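You operate a simulated robot arm through the tools that you are given. There is no shell and no other tool. Be economical: measure what you need, move in short steps, check, and stop when the job is done.

Carry out the task below with a simulated two-armed robot. There is one attempt and no reset: what you move stays moved.

TASK
On the top of the press bench, fold the beige cloth in half.

The check looks at the end state, three seconds after you hand in, the way a careful person would. Anything else that was tipped, shoved, dropped, spilled or broken makes it a failure. Flat cloth is picked up by pressing the open fingertips on it (5 to 10 N) and closing them slowly along it; thin cloth reads only 2 to 8 mm in the jaws.

THE ROBOT
Two 7-joint arms with two-finger parallel grippers on one trunk, on a base that drives. Base frame: it is fixed to the floor where the robot stands at the start and does not move with it; the origin is under the middle of the robot, x ahead of it, y to its left, z up. Units: mm, rad, N and s.
The left shoulder is at the start at [71, 156, 1005], the right one opposite. Places, roughly: beige cloth [500, -100, 900]; top of the press bench [700, 600, 800]. Payload 3.91 kg a hand.
The TCP of each hand is the grasp point between the finger pads, 30 mm short of the fingertips. In the tool frame z runs along the fingers and y along their closing line. Largest opening 110 mm; finger width 20, thickness 10; the body of the gripper, 48 by 112 mm, starts 55 mm behind the TCP.
Orientation is that of the tool frame in the base frame, as a unit quaternion [x, y, z, w]. With the fingers straight down and closing along the base's y, the tool's x points along the base's -x, its y along +y and its z along -z.

THE INTERFACE
- The arms move only by the tool send_rows. It takes "left_rows", "right_rows" or both (then of equal length, played together; a hand with none holds still); each is a list of rows, each an object of numbers (a shift or turn left out is 0, a gripper value left out holds the last): "x", "y", "z": the shift along the tool's x, y, z in mm; "rx", "ry", "rz": the turn, a rotation vector about the tool's x, y, z in degrees; "hand": the opening, from 0 (shut) to 1 (fully open). In form: [{"x": .., "y": .., "z": .., "rx": .., "ry": .., "rz": .., "hand": ..}, ...]. A call has 1 to 8 rows; each row is the pose to reach, as a shift and turn from the pose commanded when the call began, along the tool's axes at that moment. A row lasts 0.2 s, in which the tool goes at most 50 mm and 0.15 rad; a call with a longer step from one row to the next is refused whole, and so is a gripper value outside its range. A pose out of reach is approached as far as the arm can. The call stops where the force on the tool passes 40 N (or 10 N more than at its start, if that is more) or the arm is blocked; 0.2 s more then pass. The fingers move at their own pace (about 108 mm/s each) and stop on an object; they squeeze with about 26 N. The grip force told is the motor's: it shows also when the fingers shut on nothing. Time passes only in rows, and 0.2 s behind the last, so rows that repeat a pose let the fingers close. The reply holds the time, the measured pose of the TCP, the force on the tool along the base axes, the opening and the grip force, in the units named above and with some noise, with the torque about the TCP (base axes, N m) and any sound that the robot's microphone picked up.
- Cameras (640 x 400 px; columns grow to the right, rows downward): "scene" is now at [135.4, -27.6, 1235.9]; the picture's right is [-0.28, -0.96, 0.00], its down [-0.52, 0.15, -0.84] and it looks along [0.81, -0.24, -0.54] (base axes); focal length 282 px, centre (320, 200). "left" rides on the left gripper at [72, -17, -103] in its tool frame; the picture's right is [0.23, 0.97, 0.00], its down [-0.76, 0.18, -0.62] and it looks along [-0.61, 0.14, 0.78] (tool axes); focal length 222 px, centre (320, 200). "right" rides on the right gripper at [73, 17, -103] in its tool frame; the picture's right is [-0.23, 0.97, 0.00], its down [-0.76, -0.18, -0.62] and it looks along [-0.61, -0.14, 0.78] (tool axes); focal length 222 px, centre (320, 200). There is no depth. A picture from a camera that has moved, and an enlarged one, comes with that camera's place and axes in the base frame and with its lens.
- grab_frame(camera): a new picture of that camera. The clock stands still meanwhile.
- raise_lower(by): slides the trunk up (or, below 0, down) by that many mm; the arms and the scene camera ride with it, the base frame stays. It gives what a move gives, with no picture.
- roll_base(legs): drives the robot by 1 to 6 legs, each [ahead, left, turn to the left] in mm, mm and rad, along the robot's own axes; the way and the turn of a leg run together, so that a leg with both is an arc; at most 1500 mm and 3.142 rad a leg. The arms and the cameras ride along, it lands a little off, and it stops where it bumps. It gives what a move gives.
- pan_tilt(pan, tilt): turns the head with the scene camera to pan (to the left, within 1.501 rad either way) and tilt (down, from -0.506 to 1.204), counted from straight ahead of the robot. It gives what a move gives.
- inspect(camera, box): a new picture of the part [left, top, right, bottom] of that camera's present view, enlarged. The clock stands still meanwhile.
- hand_in(): hands the job in; it is judged then, once.

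Go step by step. Nothing tells you exact positions but the pictures and the camera data: compare them with the known pose of the tool, close in by small moves and look again before you grip or let go. The budget is 120 turns and 88 pictures, counting those below and the enlarged ones. Unless the task says otherwise, let go and move clear before handing in, and close with one line.

The tools are called after "Emit:" as a command line: name --argument value ..., lists and objects as JSON in quotes. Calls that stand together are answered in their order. send_rows: Moves the arms, as the interface text tells. Its arguments: {"type":"object","properties":{"left_rows":{"type":"array"},"right_rows":{"type":"array"}},"required":[]} The other tools are called the same way: raise_lower (by) slides the trunk up or down; roll_base (legs) drives the base; pan_tilt (pan, tilt) turns the head that bears the scene camera; grab_frame (camera) takes a picture; inspect (camera, box) takes an enlarged picture of a part of a camera's view; hand_in () hands the job in.

At the start:

```text
clock: 0.0
left_tool_pos: [743.1, 170.3, 1097.9]
left_tool_rot: [0.0, 1.0, -0.001, 0.001]
left_force: [-0.6, -0.7, -0.2]
left_moment: [-0.02, 0.02, -0.06]
left_grip_width: 109.9
left_finger_force: 0.1
right_tool_pos: [733.3, -474.2, 1008.7]
right_tool_rot: [0.0, 1.0, 0.0, 0.0]
right_force: [-0.5, -0.4, 0.0]
right_moment: [0.0, -0.03, 0.0]
right_grip_width: 109.9
right_finger_force: 0.1
trunk travel left (down, up): [-450.0, 490.0]
robot x, y, heading: [-0.4, 4.3, 0.004]
head pan, tilt: [-0.288, 0.572]
```

scene: 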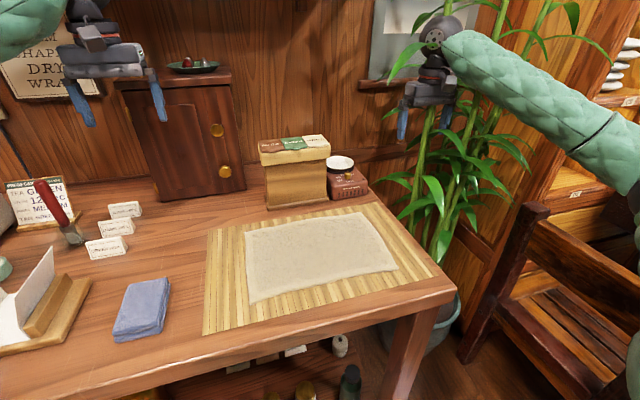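
right: 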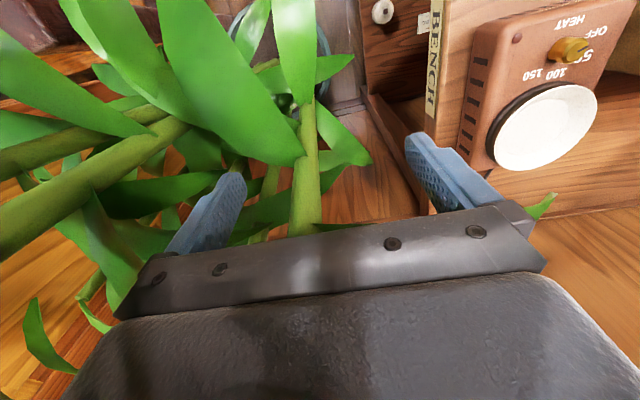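
left: 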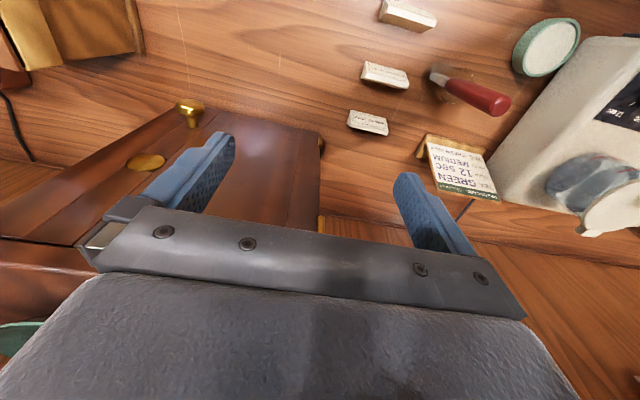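

I see the beige cloth on a bamboo mat on a wooden bench. First I'll look left to find out which surface is the press bench.

Emit:
pan_tilt --pan 0.7 --tilt 0.6

Emit:
grab_frame --camera "scene"

Emit:
pan_tilt --pan -0.2 --tilt 0.85

Emit:
grab_frame --camera "scene"

```text
clock: 1.3
left_tool_pos: [743.7, 170.4, 1098.4]
left_tool_rot: [-0.001, 1.0, 0.0, 0.0]
left_force: [-0.2, 0.1, 0.1]
left_moment: [0.0, 0.04, 0.03]
left_grip_width: 110.1
left_finger_force: 0.0
right_tool_pos: [732.6, -474.9, 1008.5]
right_tool_rot: [0.0, 1.0, 0.0, -0.001]
right_force: [-0.5, 0.2, 0.9]
right_moment: [0.01, 0.01, 0.01]
right_grip_width: 109.9
right_finger_force: 0.1
trunk travel left (down, up): [-450.0, 490.0]
robot x, y, heading: [1.6, -2.4, -0.003]
head pan, tilt: [0.7, 0.6]
```

```text
84 pictures are left
camera scene: at [117.6, 54.6, 1233.4], right [0.64, -0.77, 0.0], down [-0.43, -0.36, -0.82], along [0.63, 0.53, -0.57], focal length 282 px, centre (320, 200)
```

scene: 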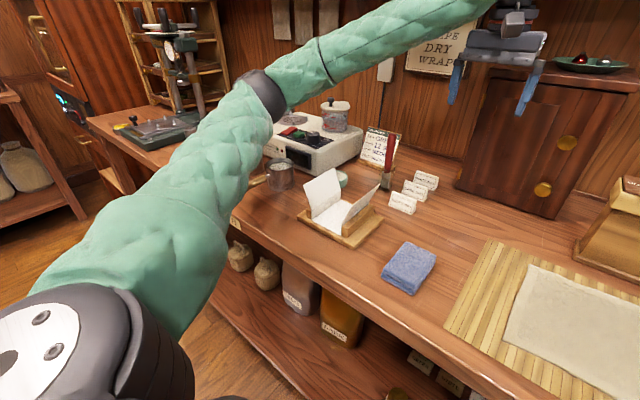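

```text
clock: 2.5
left_tool_pos: [744.5, 170.5, 1097.3]
left_tool_rot: [0.001, 1.0, 0.0, 0.0]
left_force: [-0.1, 0.5, 0.4]
left_moment: [-0.01, -0.03, 0.02]
left_grip_width: 110.0
left_finger_force: 0.0
right_tool_pos: [733.0, -472.9, 1009.0]
right_tool_rot: [0.0, 1.0, 0.0, -0.001]
right_force: [-0.8, 0.5, -0.1]
right_moment: [-0.02, 0.03, 0.01]
right_grip_width: 110.1
right_finger_force: 0.1
trunk travel left (down, up): [-450.0, 490.0]
robot x, y, heading: [2.7, -0.1, -0.0]
head pan, tilt: [-0.201, 0.85]
```

```text
83 pictures are left
camera scene: at [126.6, -17.8, 1212.5], right [-0.2, -0.98, 0.0], down [-0.74, 0.15, -0.66], along [0.65, -0.13, -0.75], focal length 282 px, centre (320, 200)
```

scene: 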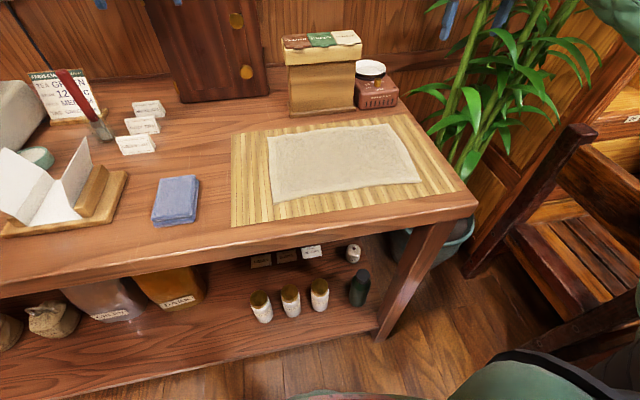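

The bench is one long top, and the cloth lies on its mat at the right end. I'll bring both hands over the cloth so the hand cameras can fix its height and corners.

Emit:
send_rows --left_rows '[{"x": 32, "y": -26, "z": 10}, {"x": 64, "y": -52, "z": 20}, {"x": 96, "y": -77, "z": 30}, {"x": 128, "y": -103, "z": 40}, {"x": 160, "y": -129, "z": 50}, {"x": 192, "y": -154, "z": 60}, {"x": 224, "y": -180, "z": 68}]' --right_rows '[{"x": 30, "y": 25}, {"x": 60, "y": 50}, {"x": 91, "y": 75}, {"x": 121, "y": 100}, {"x": 152, "y": 125}, {"x": 182, "y": 150}, {"x": 213, "y": 174}]'

Emit:
grab_frame --camera "left"

Emit:
grab_frame --camera "right"

Emit:
grab_frame --camera "scene"

```text
clock: 4.1
left_tool_pos: [518.4, -10.9, 1028.8]
left_tool_rot: [0.001, 1.0, 0.0, 0.0]
left_force: [-0.9, 0.9, 0.7]
left_moment: [0.04, 0.01, -0.03]
left_grip_width: 109.9
left_finger_force: 0.1
right_tool_pos: [519.4, -299.3, 1006.5]
right_tool_rot: [-0.001, 1.0, 0.0, -0.002]
right_force: [0.5, 0.3, 0.4]
right_moment: [0.04, -0.01, -0.01]
right_grip_width: 110.0
right_finger_force: 0.0
trunk travel left (down, up): [-450.0, 490.0]
robot x, y, heading: [-3.3, -0.5, -0.001]
head pan, tilt: [-0.201, 0.85]
```

```text
82 pictures are left
camera left: at [446.4, -27.8, 1133.0], right [-0.23, 0.97, 0.0], down [0.76, 0.18, 0.62], along [0.61, 0.14, -0.78], focal length 222 px, centre (320, 200)
```

left: 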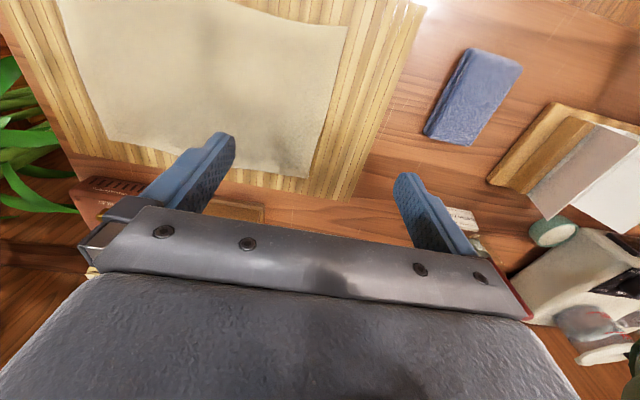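

```text
81 pictures are left
camera right: at [446.7, -284.0, 1111.4], right [0.23, 0.97, 0.0], down [0.76, -0.18, 0.62], along [0.61, -0.14, -0.78], focal length 222 px, centre (320, 200)
```

right: 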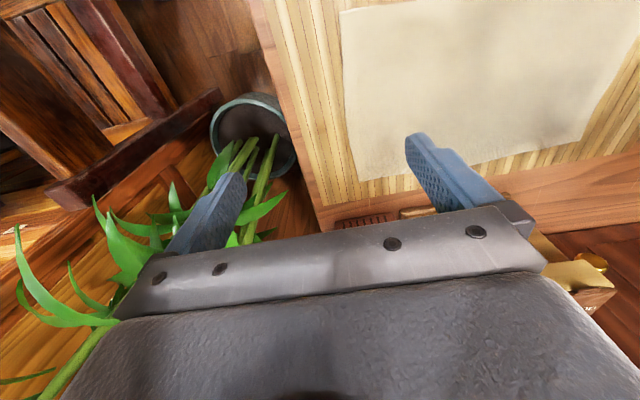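

```text
80 pictures are left
camera scene: at [126.0, -18.4, 1212.6], right [-0.2, -0.98, 0.0], down [-0.74, 0.15, -0.66], along [0.65, -0.13, -0.75], focal length 282 px, centre (320, 200)
```

scene: 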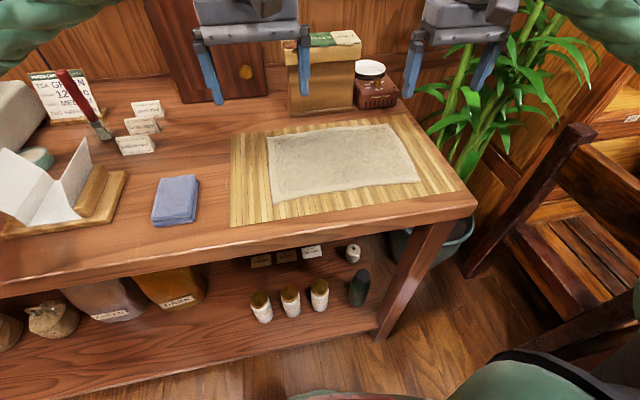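

The corners triangulate to about x 444–625, y −270 to −5, at z ≈ 856. The near edge is too close for the arms, so I want to move the base back and a little right. First I'll check that the floor is clear on that side.

Emit:
pan_tilt --pan -1.5 --tilt 0.8

Emit:
grab_frame --camera "scene"

```text
clock: 5.5
left_tool_pos: [518.8, -9.9, 1030.4]
left_tool_rot: [-0.001, 1.0, 0.001, 0.0]
left_force: [0.0, -0.2, 0.1]
left_moment: [0.0, 0.03, -0.01]
left_grip_width: 109.7
left_finger_force: 0.1
right_tool_pos: [520.4, -299.6, 1007.2]
right_tool_rot: [-0.001, 1.0, -0.001, -0.001]
right_force: [-0.7, -0.1, 0.7]
right_moment: [-0.03, 0.0, -0.03]
right_grip_width: 110.1
right_finger_force: 0.1
trunk travel left (down, up): [-450.0, 490.0]
robot x, y, heading: [-4.2, -3.1, 0.005]
head pan, tilt: [-1.499, 0.799]
```

```text
79 pictures are left
camera scene: at [55.7, -82.7, 1216.6], right [-1.0, -0.07, 0.0], down [-0.05, 0.72, -0.7], along [0.05, -0.7, -0.72], focal length 282 px, centre (320, 200)
```

scene: 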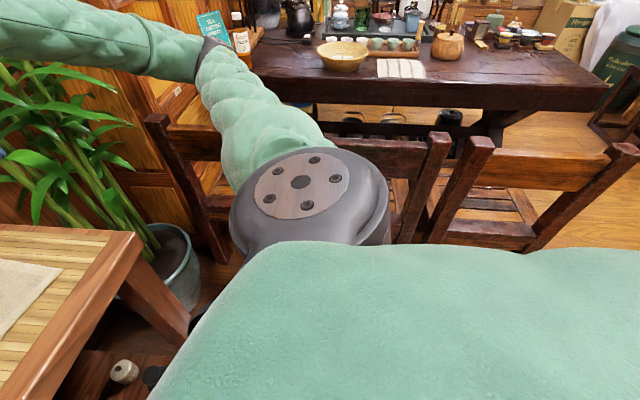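

Chair backs stand at about y ≈ −700, which leaves room. I'll move back 150 and right 80.

Emit:
roll_base --legs '[[-150, -80, 0]]'

Emit:
pan_tilt --pan -0.1 --tilt 0.75

Emit:
grab_frame --camera "scene"

```text
clock: 7.0
left_tool_pos: [368.1, -90.0, 1031.0]
left_tool_rot: [-0.001, 1.0, 0.001, -0.001]
left_force: [-0.3, 0.1, -0.3]
left_moment: [0.02, -0.05, 0.04]
left_grip_width: 110.0
left_finger_force: 0.0
right_tool_pos: [369.1, -378.6, 1007.9]
right_tool_rot: [0.0, 1.0, 0.0, 0.0]
right_force: [0.4, -0.1, 0.6]
right_moment: [0.04, -0.01, -0.01]
right_grip_width: 110.3
right_finger_force: 0.1
trunk travel left (down, up): [-450.0, 490.0]
robot x, y, heading: [-150.5, -83.2, 0.002]
head pan, tilt: [-1.499, 0.799]
```

```text
clock: 8.5
left_tool_pos: [368.9, -89.9, 1030.1]
left_tool_rot: [-0.002, 1.0, -0.001, 0.0]
left_force: [0.6, 0.7, 0.1]
left_moment: [0.0, -0.01, -0.02]
left_grip_width: 110.1
left_finger_force: 0.2
right_tool_pos: [371.9, -379.4, 1007.1]
right_tool_rot: [-0.001, 1.0, 0.0, -0.001]
right_force: [0.0, -0.3, 0.1]
right_moment: [0.0, 0.04, 0.0]
right_grip_width: 110.1
right_finger_force: 0.2
trunk travel left (down, up): [-450.0, 490.0]
robot x, y, heading: [-149.7, -83.8, 0.001]
head pan, tilt: [-0.099, 0.75]
```

```text
78 pictures are left
camera scene: at [-17.8, -91.0, 1220.5], right [-0.1, -1.0, 0.0], down [-0.68, 0.07, -0.73], along [0.73, -0.07, -0.68], focal length 282 px, centre (320, 200)
```

scene: 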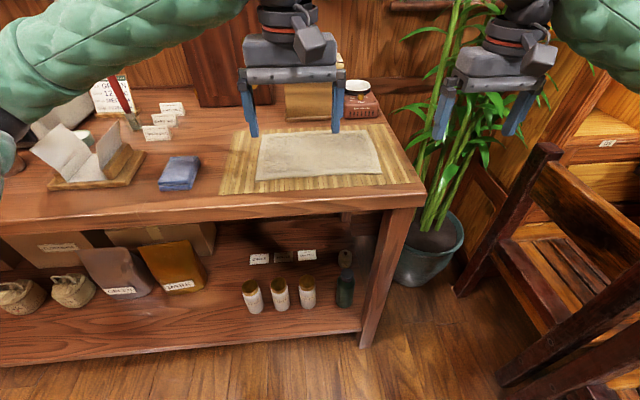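

The corner positions still agree. Next I'll hover both hands above the far corners, leaning slightly (15°) away from the box, with the fingers partly open.

Emit:
send_rows --left_rows '[{"x": -38, "y": 9.5, "z": 10, "ry": -2.5, "hand": 0.4}, {"x": -76, "y": 19, "z": 20, "ry": -5}, {"x": -114, "y": 28, "z": 35, "ry": -7.5}, {"x": -152, "y": 37, "z": 52, "ry": -10}, {"x": -190, "y": 47, "z": 75, "ry": -12.5}, {"x": -228, "y": 56, "z": 100, "ry": -15}]' --right_rows '[{"x": -38, "y": 22, "z": 8, "ry": -2.5, "hand": 0.4}, {"x": -76, "y": 44, "z": 16, "ry": -5}, {"x": -114, "y": 66, "z": 28, "ry": -7.5}, {"x": -152, "y": 88, "z": 40, "ry": -10}, {"x": -190, "y": 110, "z": 57, "ry": -12.5}, {"x": -227, "y": 131, "z": 77, "ry": -15}]'

Emit:
grab_frame --camera "left"

Emit:
grab_frame --camera "right"

Emit:
inspect --camera "scene" --box '[200, 60, 440, 210]'

```text
clock: 9.9
left_tool_pos: [596.0, -21.2, 937.8]
left_tool_rot: [-0.007, 0.991, -0.002, 0.136]
left_force: [3.0, 7.4, 3.0]
left_moment: [-0.65, 0.27, -0.19]
left_grip_width: 44.2
left_finger_force: 0.1
right_tool_pos: [594.8, -241.3, 936.8]
right_tool_rot: [-0.003, 0.991, -0.001, 0.133]
right_force: [-0.6, 0.3, 0.1]
right_moment: [-0.01, 0.0, -0.03]
right_grip_width: 44.0
right_finger_force: 0.2
trunk travel left (down, up): [-450.0, 490.0]
robot x, y, heading: [-151.4, -82.0, 0.008]
head pan, tilt: [-0.099, 0.75]
```

```text
77 pictures are left
camera left: at [499.1, -40.2, 1019.6], right [-0.23, 0.97, -0.07], down [0.56, 0.19, 0.8], along [0.79, 0.15, -0.59], focal length 222 px, centre (320, 200)
```

left: 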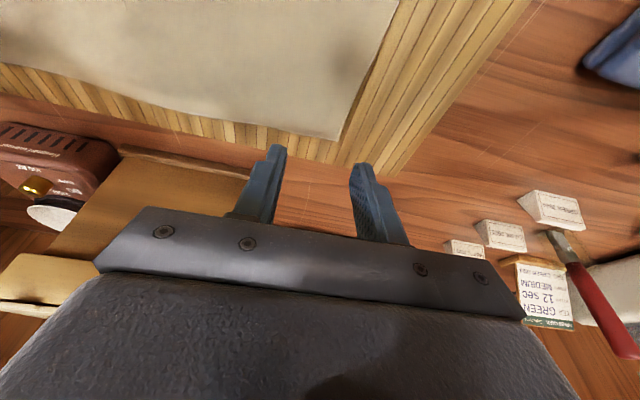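

```text
76 pictures are left
camera right: at [496.3, -225.4, 1018.7], right [0.21, 0.98, 0.06], down [0.57, -0.17, 0.8], along [0.79, -0.14, -0.59], focal length 222 px, centre (320, 200)
```

right: 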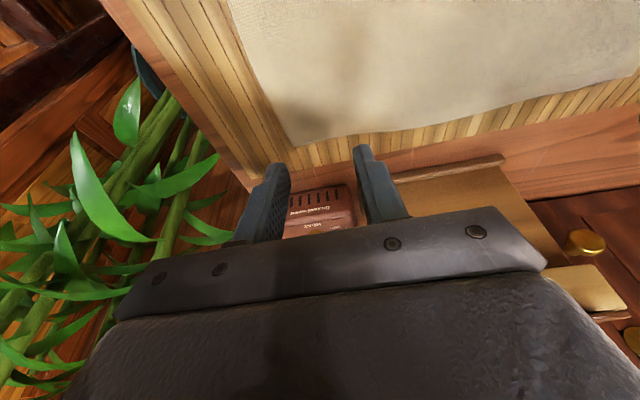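

```text
2.67 times, centred on (320, 135) of scene
camera zoom: at [-22.9, -86.2, 1223.7], right [-0.09, -1.0, 0.0], down [-0.68, 0.06, -0.73], along [0.73, -0.07, -0.68], focal length 752 px, centre (320, 373)
```

zoom: 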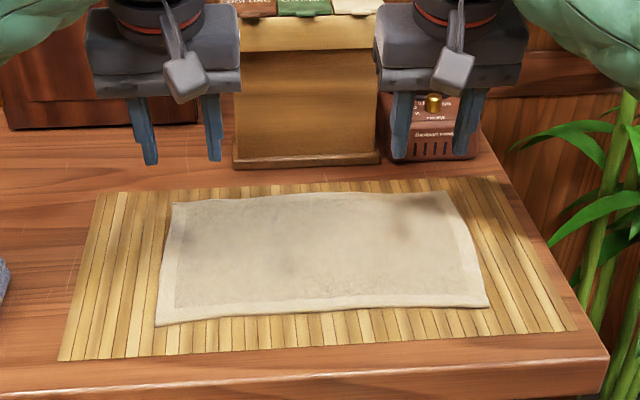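

The left hand reads a few newtons sideways and sits slightly off its target. I'll hold for a moment and read it again.

Emit:
send_rows --left_rows '[{"x": 0}, {"x": 0}]' --right_rows '[{"x": 0}, {"x": 0}]'

Emit:
grab_frame --camera "scene"

```text
clock: 10.5
left_tool_pos: [591.8, -34.6, 934.0]
left_tool_rot: [-0.001, 0.991, 0.002, 0.136]
left_force: [0.2, 0.0, 0.8]
left_moment: [-0.03, 0.01, -0.04]
left_grip_width: 43.8
left_finger_force: 0.1
right_tool_pos: [590.7, -248.2, 933.7]
right_tool_rot: [-0.001, 0.991, 0.001, 0.133]
right_force: [-1.1, -0.2, 0.1]
right_moment: [-0.04, -0.03, -0.02]
right_grip_width: 44.1
right_finger_force: 0.1
trunk travel left (down, up): [-450.0, 490.0]
robot x, y, heading: [-150.4, -79.7, 0.005]
head pan, tilt: [-0.099, 0.75]
```

```text
74 pictures are left
camera scene: at [-25.2, -92.9, 1221.1], right [-0.1, -1.0, 0.0], down [-0.67, 0.07, -0.74], along [0.73, -0.07, -0.68], focal length 282 px, centre (320, 200)
```

scene: 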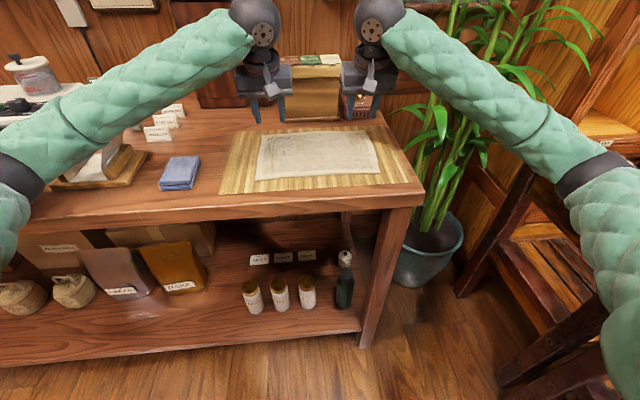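

Both hands have settled and the forces are near zero. I'll narrow the openings, shift so both fingers of each hand sit on the cloth corners, and go down to just above it.

Emit:
send_rows --left_rows '[{"x": -2.2, "y": -3.4, "z": 15, "hand": 0.3}, {"x": -2.2, "y": -3.4, "z": 30}, {"x": -2.2, "y": -3.4, "z": 40}, {"x": -2.2, "y": -3.4, "z": 42}, {"x": -2.2, "y": -3.4, "z": 42}]' --right_rows '[{"x": -3.5, "y": 13.2, "z": 15, "hand": 0.3}, {"x": -3.5, "y": 13.2, "z": 30}, {"x": -3.5, "y": 13.2, "z": 40}, {"x": -3.5, "y": 13.2, "z": 42}, {"x": -3.5, "y": 13.2, "z": 42}]'

Emit:
grab_frame --camera "left"

Emit:
grab_frame --camera "right"

Emit:
inspect --camera "scene" --box '[200, 60, 440, 210]'

```text
clock: 11.9
left_tool_pos: [611.6, -21.3, 952.1]
left_tool_rot: [-0.013, 0.985, 0.002, 0.171]
left_force: [-0.3, -0.1, 1.6]
left_moment: [0.04, 0.01, 0.02]
left_grip_width: 32.7
left_finger_force: 0.1
right_tool_pos: [602.1, -232.1, 900.4]
right_tool_rot: [-0.003, 0.991, 0.003, 0.136]
right_force: [0.0, -0.4, -0.9]
right_moment: [0.07, 0.0, 0.02]
right_grip_width: 33.2
right_finger_force: 0.1
trunk travel left (down, up): [-450.0, 490.0]
robot x, y, heading: [-151.2, -78.1, 0.011]
head pan, tilt: [-0.099, 0.75]
stopped in row 5 (left hand): the arm was blocked; the commanded pose is now the measured one
```

```text
73 pictures are left
camera left: at [508.6, -41.2, 1024.1], right [-0.24, 0.97, -0.08], down [0.5, 0.19, 0.84], along [0.83, 0.16, -0.53], focal length 222 px, centre (320, 200)
```

left: 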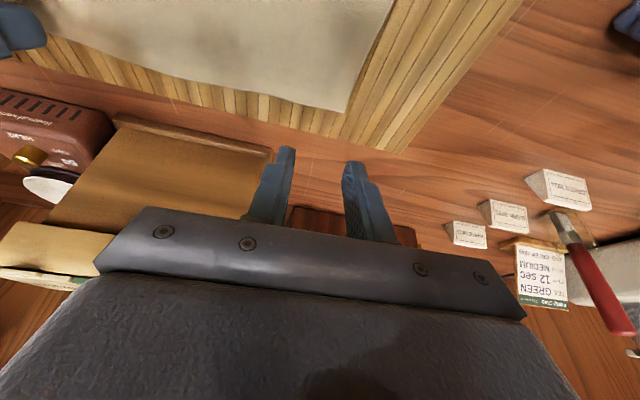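

```text
72 pictures are left
camera right: at [505.0, -218.1, 981.9], right [0.21, 0.98, 0.07], down [0.57, -0.18, 0.8], along [0.8, -0.13, -0.59], focal length 222 px, centre (320, 200)
```

right: 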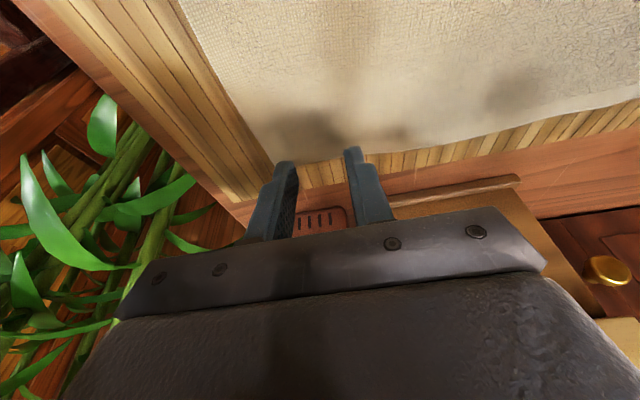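

```text
2.67 times, centred on (320, 135) of scene
camera zoom: at [-30.6, -94.6, 1224.8], right [-0.09, -1.0, -0.01], down [-0.67, 0.07, -0.74], along [0.74, -0.06, -0.67], focal length 752 px, centre (320, 373)
```

zoom: 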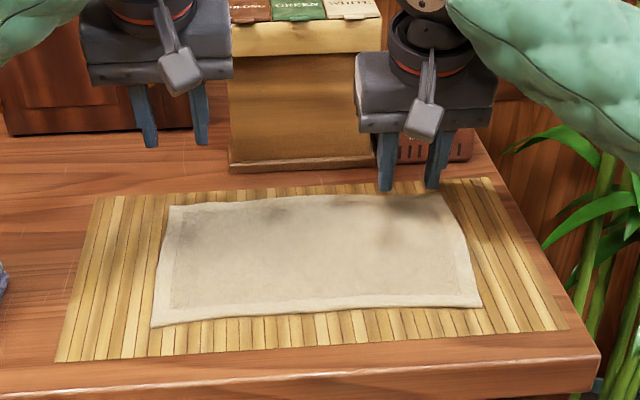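

The left arm is blocked by something. I'll look up at the wrists to see what it touches.

Emit:
pan_tilt --pan 0.1 --tilt 0.35

Emit:
grab_frame --camera "scene"

```text
clock: 12.8
left_tool_pos: [608.7, -18.8, 946.8]
left_tool_rot: [-0.013, 0.986, 0.005, 0.168]
left_force: [-0.3, 0.1, -0.2]
left_moment: [0.01, 0.01, 0.03]
left_grip_width: 33.0
left_finger_force: 0.0
right_tool_pos: [603.7, -229.5, 903.1]
right_tool_rot: [-0.005, 0.991, 0.001, 0.137]
right_force: [0.1, 0.3, -0.4]
right_moment: [0.03, -0.03, 0.03]
right_grip_width: 32.9
right_finger_force: 0.1
trunk travel left (down, up): [-450.0, 490.0]
robot x, y, heading: [-151.9, -82.2, 0.009]
head pan, tilt: [0.099, 0.351]
```

```text
70 pictures are left
camera scene: at [-22.3, -73.7, 1261.8], right [0.11, -0.99, 0.0], down [-0.33, -0.04, -0.94], along [0.94, 0.1, -0.33], focal length 282 px, centre (320, 200)
```

scene: 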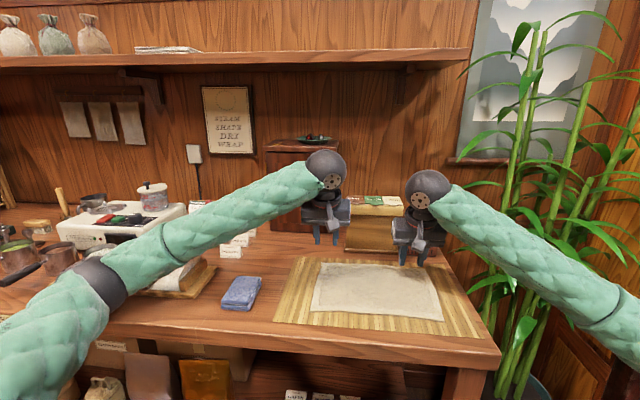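

Nothing visible touches the left arm, so this may be an arm limit, because the left hand is reaching inboard with a tilt. I'll bring the left tool back to vertical at its present place and see whether it can then go down.

Emit:
send_rows --left_rows '[{"ry": 6}, {"ry": 12}, {"ry": 19}, {"ry": 19}, {"ry": 19}]'

Emit:
grab_frame --camera "scene"

```text
clock: 14.2
left_tool_pos: [613.2, 9.3, 946.3]
left_tool_rot: [-0.029, 1.0, 0.002, 0.006]
left_force: [-2.8, -11.4, -6.9]
left_moment: [0.85, -0.29, 0.01]
left_grip_width: 33.0
left_finger_force: 0.1
right_tool_pos: [607.3, -208.9, 896.0]
right_tool_rot: [-0.015, 0.991, 0.001, 0.134]
right_force: [0.0, 0.8, 1.0]
right_moment: [0.01, 0.02, 0.01]
right_grip_width: 32.9
right_finger_force: 0.0
trunk travel left (down, up): [-450.0, 490.0]
robot x, y, heading: [-146.7, -73.0, 0.033]
head pan, tilt: [0.099, 0.351]
stopped in row 5 (left hand): the arm was blocked; the commanded pose is now the measured one
```

```text
69 pictures are left
camera scene: at [-17.8, -64.8, 1257.0], right [0.13, -0.99, 0.0], down [-0.33, -0.04, -0.94], along [0.93, 0.12, -0.34], focal length 282 px, centre (320, 200)
```

scene: 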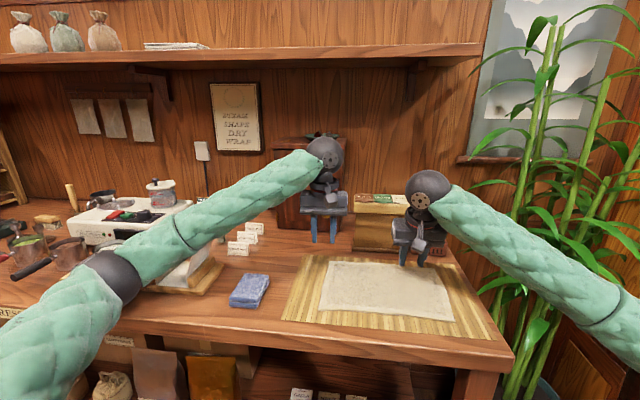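

The base heading shifted to 0.033, so something really is pushing on the left arm. I'll look at the elbow and forearm side.

Emit:
pan_tilt --pan 0.75 --tilt 0.7

Emit:
grab_frame --camera "scene"

Emit:
grab_frame --camera "left"

```text
clock: 15.2
left_tool_pos: [611.4, 4.9, 942.9]
left_tool_rot: [-0.025, 1.0, 0.004, 0.004]
left_force: [0.0, -0.2, 0.1]
left_moment: [0.0, -0.01, 0.02]
left_grip_width: 32.9
left_finger_force: 0.0
right_tool_pos: [606.2, -212.6, 898.4]
right_tool_rot: [-0.013, 0.991, 0.002, 0.135]
right_force: [-0.3, 0.0, -0.4]
right_moment: [0.01, 0.03, 0.01]
right_grip_width: 33.0
right_finger_force: 0.1
trunk travel left (down, up): [-450.0, 490.0]
robot x, y, heading: [-150.1, -78.2, 0.023]
head pan, tilt: [0.75, 0.7]
```

```text
68 pictures are left
camera scene: at [-50.6, -18.5, 1226.3], right [0.7, -0.71, 0.01], down [-0.45, -0.45, -0.77], along [0.55, 0.54, -0.64], focal length 282 px, centre (320, 200)
```

scene: 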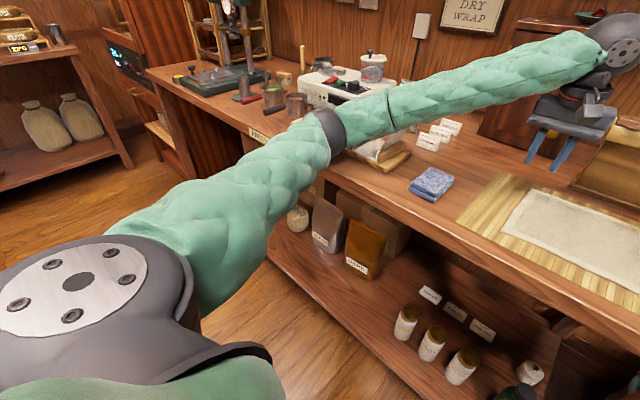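

```text
67 pictures are left
camera left: at [539.2, -17.3, 1046.1], right [-0.28, 0.96, 0.0], down [0.75, 0.21, 0.63], along [0.61, 0.18, -0.78], focal length 222 px, centre (320, 200)
```

left: 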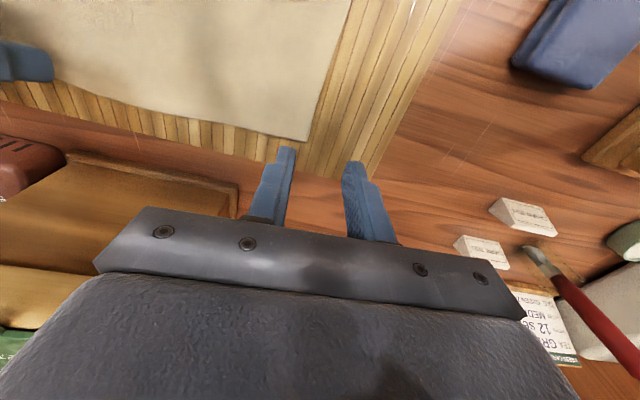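

The left forearm passes low over the paper stand and the bench edge, so it is probably resting on something there. Raising the trunk lifts the shoulders and elbows clear; the hands can then reach down again.

Emit:
raise_lower --by 200

Emit:
grab_frame --camera "scene"

```text
clock: 17.4
left_tool_pos: [617.8, -1.1, 1128.8]
left_tool_rot: [-0.022, 1.0, 0.003, -0.005]
left_force: [-0.7, 0.1, 0.3]
left_moment: [-0.02, -0.01, -0.02]
left_grip_width: 32.9
left_finger_force: 0.1
right_tool_pos: [613.2, -213.2, 1089.0]
right_tool_rot: [-0.013, 0.991, 0.002, 0.13]
right_force: [0.6, -0.6, -0.6]
right_moment: [0.0, -0.02, 0.0]
right_grip_width: 32.9
right_finger_force: 0.1
trunk travel left (down, up): [-650.0, 290.0]
robot x, y, heading: [-151.7, -74.6, 0.024]
head pan, tilt: [0.75, 0.7]
```

```text
66 pictures are left
camera scene: at [-39.2, -17.9, 1424.7], right [0.7, -0.71, 0.0], down [-0.46, -0.45, -0.76], along [0.55, 0.54, -0.64], focal length 282 px, centre (320, 200)
```

scene: 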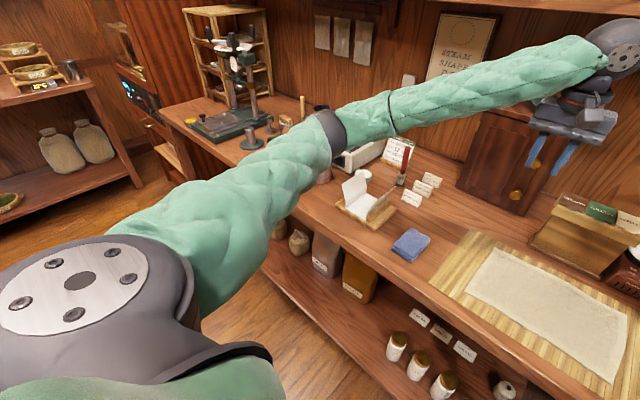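

Everything is in place. I'll square the base and shift it 50 to the right so both arms share the cloth more evenly.

Emit:
roll_base --legs '[[0, -50, -0.024]]'

Emit:
pan_tilt --pan 0.0 --tilt 0.75

Emit:
grab_frame --camera "scene"

```text
clock: 18.3
left_tool_pos: [623.0, -72.1, 1127.7]
left_tool_rot: [-0.009, 1.0, 0.004, -0.005]
left_force: [0.7, -0.9, 0.9]
left_moment: [0.01, 0.01, 0.01]
left_grip_width: 33.0
left_finger_force: 0.0
right_tool_pos: [612.1, -285.8, 1088.6]
right_tool_rot: [0.001, 0.992, 0.001, 0.13]
right_force: [0.1, -0.8, 0.5]
right_moment: [0.05, 0.01, 0.02]
right_grip_width: 33.0
right_finger_force: 0.1
trunk travel left (down, up): [-650.0, 290.0]
robot x, y, heading: [-148.9, -125.7, -0.003]
head pan, tilt: [0.75, 0.7]
```

```text
clock: 19.4
left_tool_pos: [621.4, -70.4, 1128.6]
left_tool_rot: [-0.009, 1.0, 0.002, -0.005]
left_force: [-0.1, -0.1, -0.5]
left_moment: [0.03, 0.0, 0.02]
left_grip_width: 32.8
left_finger_force: 0.0
right_tool_pos: [611.1, -282.4, 1090.3]
right_tool_rot: [0.001, 0.991, 0.0, 0.13]
right_force: [-0.6, -0.1, 0.0]
right_moment: [0.04, -0.01, -0.03]
right_grip_width: 33.1
right_finger_force: 0.0
trunk travel left (down, up): [-650.0, 290.0]
robot x, y, heading: [-149.4, -127.0, -0.003]
head pan, tilt: [0.0, 0.75]
```

```text
65 pictures are left
camera scene: at [-16.1, -128.6, 1420.5], right [0.0, -1.0, 0.0], down [-0.68, 0.0, -0.73], along [0.73, 0.0, -0.68], focal length 282 px, centre (320, 200)
```

scene: 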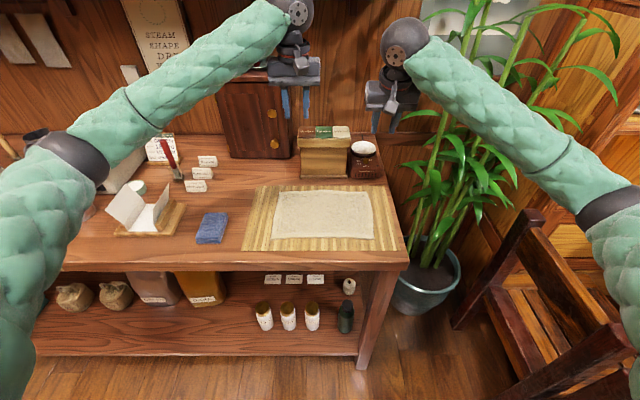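

The view is clear. I'll lower both hands to a hover above the far corners again, with the trunk raised.

Emit:
send_rows --left_rows '[{"x": 5, "y": 6, "z": 34, "ry": -3}, {"x": 10, "y": 13, "z": 68, "ry": -6}, {"x": 15, "y": 19, "z": 102, "ry": -9}, {"x": 20, "y": 26, "z": 136, "ry": -12}, {"x": 25, "y": 32, "z": 169, "ry": -15}, {"x": 25, "y": 32, "z": 169, "ry": -15}]' --right_rows '[{"x": 10, "y": 9, "z": 24}, {"x": 20, "y": 19, "z": 48}, {"x": 30, "y": 28, "z": 73}, {"x": 40, "y": 38, "z": 97}, {"x": 49, "y": 47, "z": 121}, {"x": 49, "y": 47, "z": 121}]'

Emit:
grab_frame --camera "scene"

```text
clock: 20.8
left_tool_pos: [592.5, -38.0, 960.8]
left_tool_rot: [-0.008, 0.992, 0.004, 0.126]
left_force: [0.6, -0.1, -0.4]
left_moment: [0.02, -0.02, 0.0]
left_grip_width: 33.2
left_finger_force: 0.1
right_tool_pos: [595.7, -236.5, 961.5]
right_tool_rot: [0.001, 0.992, 0.0, 0.13]
right_force: [-0.5, -0.9, 0.2]
right_moment: [-0.01, -0.02, -0.02]
right_grip_width: 33.0
right_finger_force: 0.0
trunk travel left (down, up): [-650.0, 290.0]
robot x, y, heading: [-153.8, -125.6, 0.0]
head pan, tilt: [0.0, 0.75]
```

```text
64 pictures are left
camera scene: at [-16.5, -128.5, 1420.6], right [0.0, -1.0, 0.0], down [-0.68, 0.0, -0.73], along [0.73, 0.0, -0.68], focal length 282 px, centre (320, 200)
```

scene: 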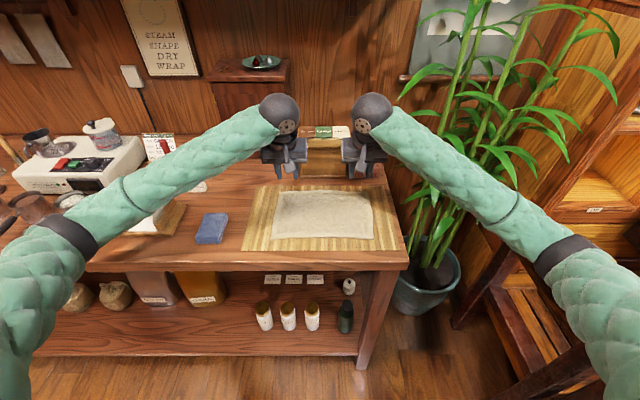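

Both hands are unloaded this time. I'll continue down until the tips are about 10 mm above the cloth.

Emit:
send_rows --left_rows '[{"x": 1, "z": 22}, {"x": 2, "z": 44}, {"x": 3.4, "z": 60}, {"x": 3.4, "z": 67}, {"x": 3.4, "z": 67}]' --right_rows '[{"x": 2, "z": 22}, {"x": 4, "z": 44}, {"x": 7, "z": 60}, {"x": 7, "z": 67}, {"x": 7, "z": 67}]'

Emit:
grab_frame --camera "left"

Emit:
grab_frame --camera "right"

Emit:
inspect --camera "scene" --box '[230, 120, 420, 260]'

```text
clock: 22.0
left_tool_pos: [606.8, -37.8, 895.6]
left_tool_rot: [-0.008, 0.992, 0.003, 0.125]
left_force: [-0.3, -0.4, -0.4]
left_moment: [-0.03, 0.04, 0.01]
left_grip_width: 32.9
left_finger_force: 0.0
right_tool_pos: [604.8, -234.6, 894.4]
right_tool_rot: [0.001, 0.992, 0.0, 0.13]
right_force: [0.0, 0.0, -0.5]
right_moment: [0.02, 0.0, 0.04]
right_grip_width: 32.8
right_finger_force: 0.0
trunk travel left (down, up): [-650.0, 290.0]
robot x, y, heading: [-151.0, -126.0, -0.003]
head pan, tilt: [0.0, 0.75]
```

```text
63 pictures are left
camera left: at [511.6, -56.9, 977.8], right [-0.24, 0.97, -0.05], down [0.58, 0.18, 0.79], along [0.78, 0.16, -0.61], focal length 222 px, centre (320, 200)
```

left: 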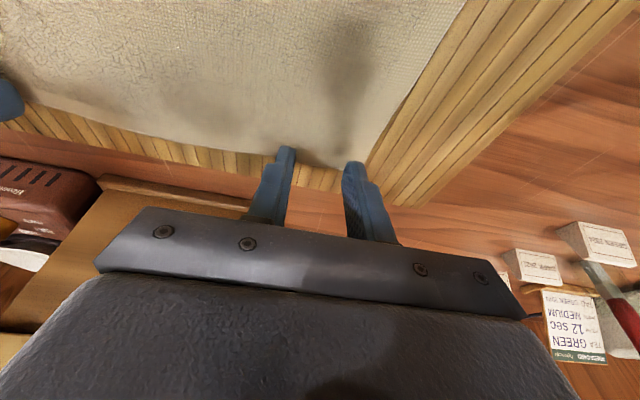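

```text
62 pictures are left
camera right: at [508.8, -219.1, 976.2], right [0.22, 0.97, 0.06], down [0.57, -0.18, 0.8], along [0.79, -0.14, -0.6], focal length 222 px, centre (320, 200)
```

right: 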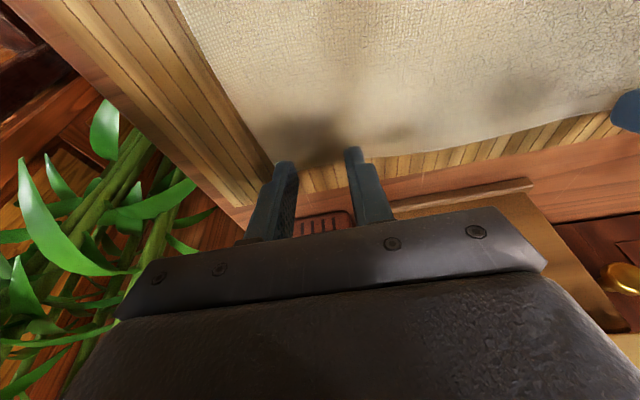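

```text
2.86 times, centred on (325, 190) of scene
camera zoom: at [-16.4, -128.2, 1420.5], right [0.0, -1.0, 0.0], down [-0.68, 0.0, -0.73], along [0.73, 0.0, -0.68], focal length 805 px, centre (306, 229)
```

zoom: 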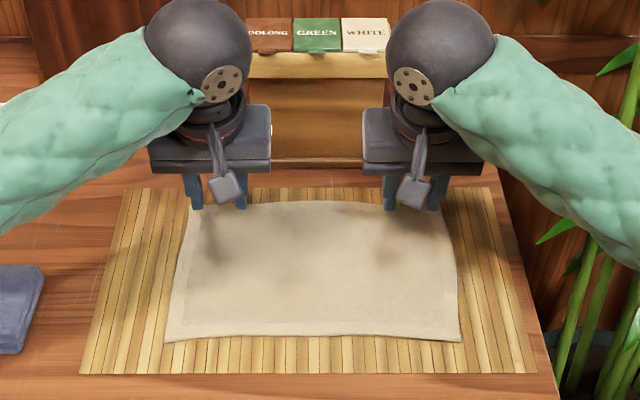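

The tips are right at the far edge, so I'll step back about 10 mm onto the cloth and ease down until contact.

Emit:
send_rows --left_rows '[{"x": 11.7, "z": 5}, {"x": 11.9, "z": 6}, {"x": 11.9, "z": 6}]' --right_rows '[{"x": 11.7, "z": 5}, {"x": 11.9, "z": 6}, {"x": 11.9, "z": 6}]'

Emit:
send_rows --left_rows '[{"x": 0.5, "z": 2}, {"x": 0.5, "z": 2}]' --right_rows '[{"x": 0.5, "z": 2}, {"x": 0.5, "z": 2}]'

```text
clock: 22.8
left_tool_pos: [596.3, -38.8, 886.0]
left_tool_rot: [-0.008, 0.992, 0.003, 0.126]
left_force: [-0.1, -0.3, 0.6]
left_moment: [0.02, 0.02, 0.03]
left_grip_width: 33.2
left_finger_force: 0.1
right_tool_pos: [596.1, -235.3, 885.0]
right_tool_rot: [0.001, 0.991, -0.001, 0.131]
right_force: [-0.8, 0.1, 2.1]
right_moment: [-0.01, -0.01, 0.03]
right_grip_width: 33.3
right_finger_force: 0.0
trunk travel left (down, up): [-650.0, 290.0]
robot x, y, heading: [-149.4, -126.1, -0.004]
head pan, tilt: [0.0, 0.75]
```

```text
clock: 23.4
left_tool_pos: [596.1, -38.9, 884.8]
left_tool_rot: [-0.009, 0.992, 0.004, 0.125]
left_force: [-1.1, -0.1, 1.9]
left_moment: [0.01, 0.0, -0.02]
left_grip_width: 33.1
left_finger_force: 0.0
right_tool_pos: [595.4, -236.4, 883.4]
right_tool_rot: [0.0, 0.991, 0.0, 0.131]
right_force: [3.4, 0.4, 9.7]
right_moment: [-0.02, -0.07, 0.02]
right_grip_width: 32.9
right_finger_force: 0.0
trunk travel left (down, up): [-650.0, 290.0]
robot x, y, heading: [-145.8, -128.7, -0.002]
head pan, tilt: [0.0, 0.75]
```

The right hand presses at about 10 N and the left is just touching. I'll press the left a bit further.

Emit:
send_rows --left_rows '[{"z": 1.7}, {"z": 1.7}]' --right_rows '[{"z": -0.2}, {"z": -0.2}]'

```text
clock: 24.0
left_tool_pos: [597.3, -38.2, 884.5]
left_tool_rot: [-0.008, 0.992, 0.002, 0.126]
left_force: [-2.2, 0.1, 11.2]
left_moment: [-0.03, 0.07, -0.01]
left_grip_width: 33.1
left_finger_force: 0.1
right_tool_pos: [594.2, -235.4, 884.1]
right_tool_rot: [0.001, 0.991, -0.001, 0.131]
right_force: [2.6, 0.4, 8.5]
right_moment: [-0.01, -0.04, 0.0]
right_grip_width: 32.7
right_finger_force: 0.0
trunk travel left (down, up): [-650.0, 290.0]
robot x, y, heading: [-151.9, -126.9, -0.006]
head pan, tilt: [0.0, 0.75]
```

Both hands now press at roughly 8–11 N, so I'll close the fingers slowly along the cloth.

Emit:
send_rows --left_rows '[{"z": -0.3, "hand": 0.26}, {"z": -0.3, "hand": 0.22}, {"z": -0.3, "hand": 0.18}, {"z": -0.3, "hand": 0.14}, {"z": -0.3, "hand": 0.1}, {"z": -0.3, "hand": 0.06}, {"z": -0.3, "hand": 0.02}, {"z": -0.3, "hand": 0}]' --right_rows '[{"hand": 0.26}, {"hand": 0.22}, {"hand": 0.18}, {"hand": 0.14}, {"hand": 0.1}, {"hand": 0.06}, {"hand": 0.02}, {"hand": 0}]'

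Emit:
inspect --camera "scene" --box '[230, 120, 420, 260]'

Emit:
grab_frame --camera "left"

Emit:
grab_frame --camera "right"

```text
clock: 25.8
left_tool_pos: [596.4, -38.0, 883.8]
left_tool_rot: [-0.008, 0.992, 0.003, 0.126]
left_force: [1.8, -5.3, 16.1]
left_moment: [-0.19, -0.08, 0.02]
left_grip_width: 5.0
left_finger_force: 25.8
right_tool_pos: [594.2, -236.0, 884.3]
right_tool_rot: [0.001, 0.991, -0.001, 0.13]
right_force: [0.4, 5.6, 9.8]
right_moment: [0.14, 0.0, 0.02]
right_grip_width: 3.0
right_finger_force: 26.1
trunk travel left (down, up): [-650.0, 290.0]
robot x, y, heading: [-153.1, -126.0, -0.001]
head pan, tilt: [0.0, 0.75]
```

```text
2.86 times, centred on (325, 190) of scene
camera zoom: at [-18.2, -128.1, 1420.8], right [0.0, -1.0, 0.0], down [-0.68, 0.0, -0.73], along [0.73, 0.0, -0.68], focal length 805 px, centre (306, 229)
```

zoom: 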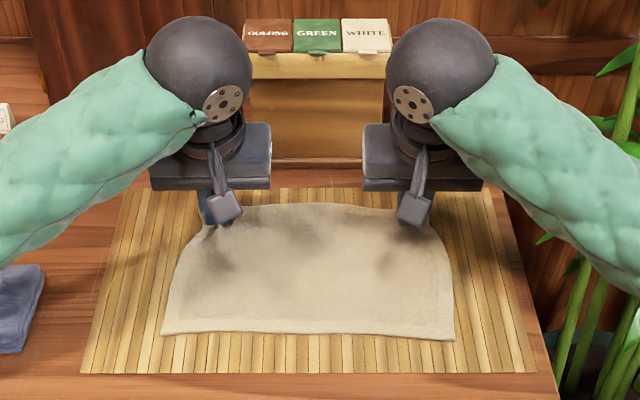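

```text
59 pictures are left
camera left: at [501.1, -56.7, 966.0], right [-0.24, 0.97, -0.05], down [0.58, 0.18, 0.8], along [0.78, 0.16, -0.6], focal length 222 px, centre (320, 200)
```

left: 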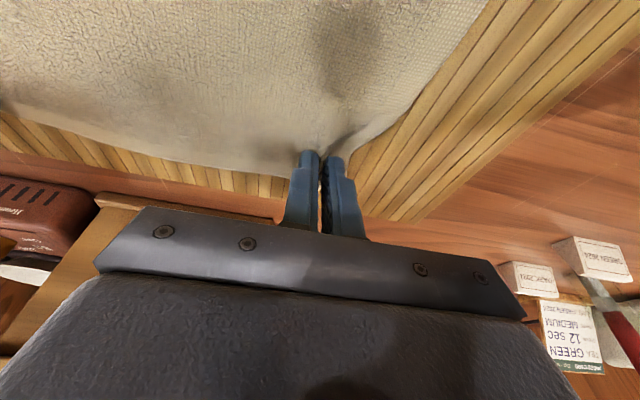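

```text
58 pictures are left
camera right: at [497.7, -219.3, 966.3], right [0.22, 0.97, 0.06], down [0.57, -0.18, 0.8], along [0.79, -0.14, -0.6], focal length 222 px, centre (320, 200)
```

right: 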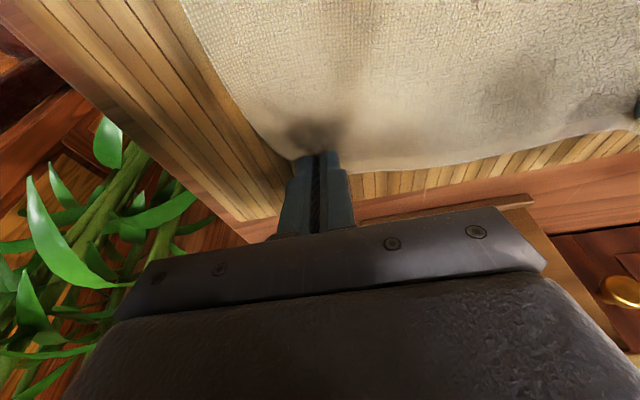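

Both hands read a thin cloth pinch (5 and 3 mm). I'll lift 40 mm, moving slightly inward in x, and check the hold.

Emit:
send_rows --left_rows '[{"x": -2, "z": -10}, {"x": -3, "z": -20}, {"x": -3, "z": -30}, {"x": -2, "z": -40}, {"x": -2, "z": -40}]' --right_rows '[{"x": -2, "z": -10}, {"x": -3, "z": -20}, {"x": -3, "z": -30}, {"x": -2, "z": -40}, {"x": -2, "z": -40}]'

Emit:
inspect --camera "scene" --box '[230, 120, 420, 260]'

```text
clock: 27.0
left_tool_pos: [590.2, -37.4, 921.4]
left_tool_rot: [-0.008, 0.992, 0.003, 0.125]
left_force: [-0.1, -4.7, 0.1]
left_moment: [-0.14, 0.03, -0.02]
left_grip_width: 4.1
left_finger_force: 26.3
right_tool_pos: [587.6, -236.0, 923.6]
right_tool_rot: [0.0, 0.991, 0.0, 0.13]
right_force: [-0.3, 4.3, -1.1]
right_moment: [0.16, 0.0, 0.02]
right_grip_width: 3.2
right_finger_force: 26.1
trunk travel left (down, up): [-650.0, 290.0]
robot x, y, heading: [-152.7, -122.8, -0.005]
head pan, tilt: [0.0, 0.75]
```

```text
2.86 times, centred on (325, 190) of scene
camera zoom: at [-15.9, -128.2, 1420.5], right [0.0, -1.0, 0.0], down [-0.68, 0.0, -0.73], along [0.73, 0.0, -0.68], focal length 805 px, centre (306, 229)
```

zoom: 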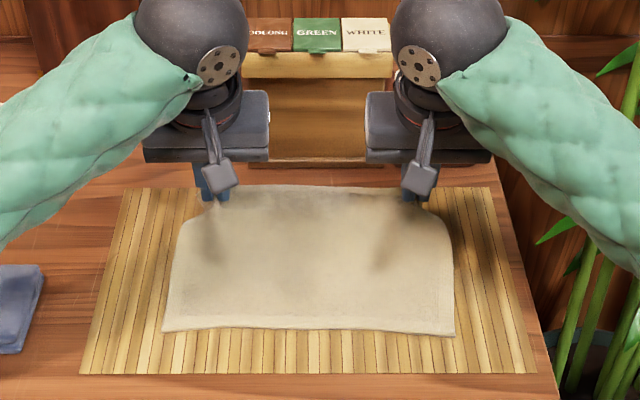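

The hold is good and the edge is up. I'll carry it along a low arc toward the near side, tilting the hands gradually so the edge turns over.

Emit:
send_rows --left_rows '[{"x": 8, "y": -1, "z": -18.5, "ry": -1.7}, {"x": 15.7, "y": -2, "z": -37, "ry": -3.5}, {"x": 27.4, "y": -2, "z": -45, "ry": -5.5}, {"x": 39, "y": -2, "z": -53, "ry": -7.5}, {"x": 52, "y": -2, "z": -57, "ry": -9.5}, {"x": 65, "y": -2, "z": -59, "ry": -11.5}, {"x": 80, "y": -2, "z": -58, "ry": -13.5}, {"x": 94, "y": -2, "z": -55, "ry": -15.5}]' --right_rows '[{"x": 8, "y": 1, "z": -18.5, "ry": -1.7}, {"x": 15.7, "y": 2, "z": -37, "ry": -3.5}, {"x": 27.4, "y": 2, "z": -45, "ry": -5.5}, {"x": 39, "y": 2, "z": -53, "ry": -7.5}, {"x": 52, "y": 2, "z": -57, "ry": -9.5}, {"x": 65, "y": 2, "z": -59, "ry": -11.5}, {"x": 80, "y": 2, "z": -58, "ry": -13.5}, {"x": 94, "y": 2, "z": -55, "ry": -15.5}]'

Emit:
inspect --camera "scene" --box '[230, 120, 420, 260]'

Emit:
grab_frame --camera "left"

```text
clock: 28.8
left_tool_pos: [483.4, -43.0, 951.7]
left_tool_rot: [-0.008, 0.966, 0.005, 0.259]
left_force: [0.5, -1.3, 0.7]
left_moment: [-0.05, 0.04, -0.01]
left_grip_width: 4.0
left_finger_force: 26.0
right_tool_pos: [481.8, -232.3, 951.4]
right_tool_rot: [0.001, 0.965, -0.001, 0.263]
right_force: [0.0, 1.3, 0.6]
right_moment: [0.01, -0.01, 0.03]
right_grip_width: 3.0
right_finger_force: 26.2
trunk travel left (down, up): [-650.0, 290.0]
robot x, y, heading: [-150.8, -125.5, 0.0]
head pan, tilt: [0.0, 0.75]
```

```text
2.86 times, centred on (325, 190) of scene
camera zoom: at [-16.9, -128.2, 1420.7], right [0.0, -1.0, 0.0], down [-0.68, 0.0, -0.73], along [0.73, 0.0, -0.68], focal length 805 px, centre (306, 229)
```

zoom: 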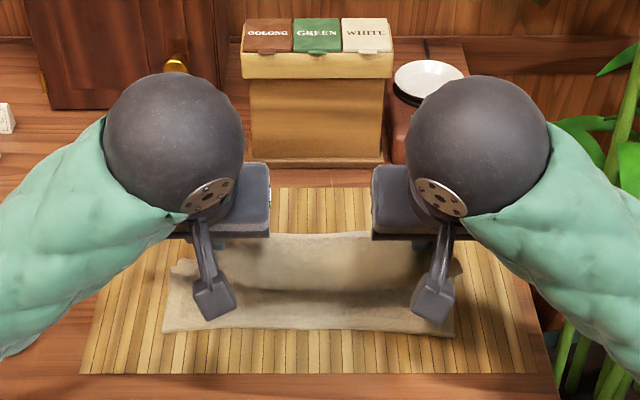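

```text
55 pictures are left
camera left: at [370.2, -61.6, 1004.5], right [-0.21, 0.97, -0.11], down [0.35, 0.18, 0.92], along [0.91, 0.16, -0.37], focal length 222 px, centre (320, 200)
```

left: 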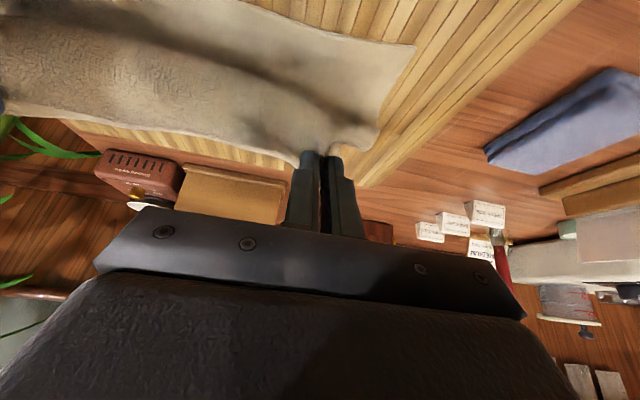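

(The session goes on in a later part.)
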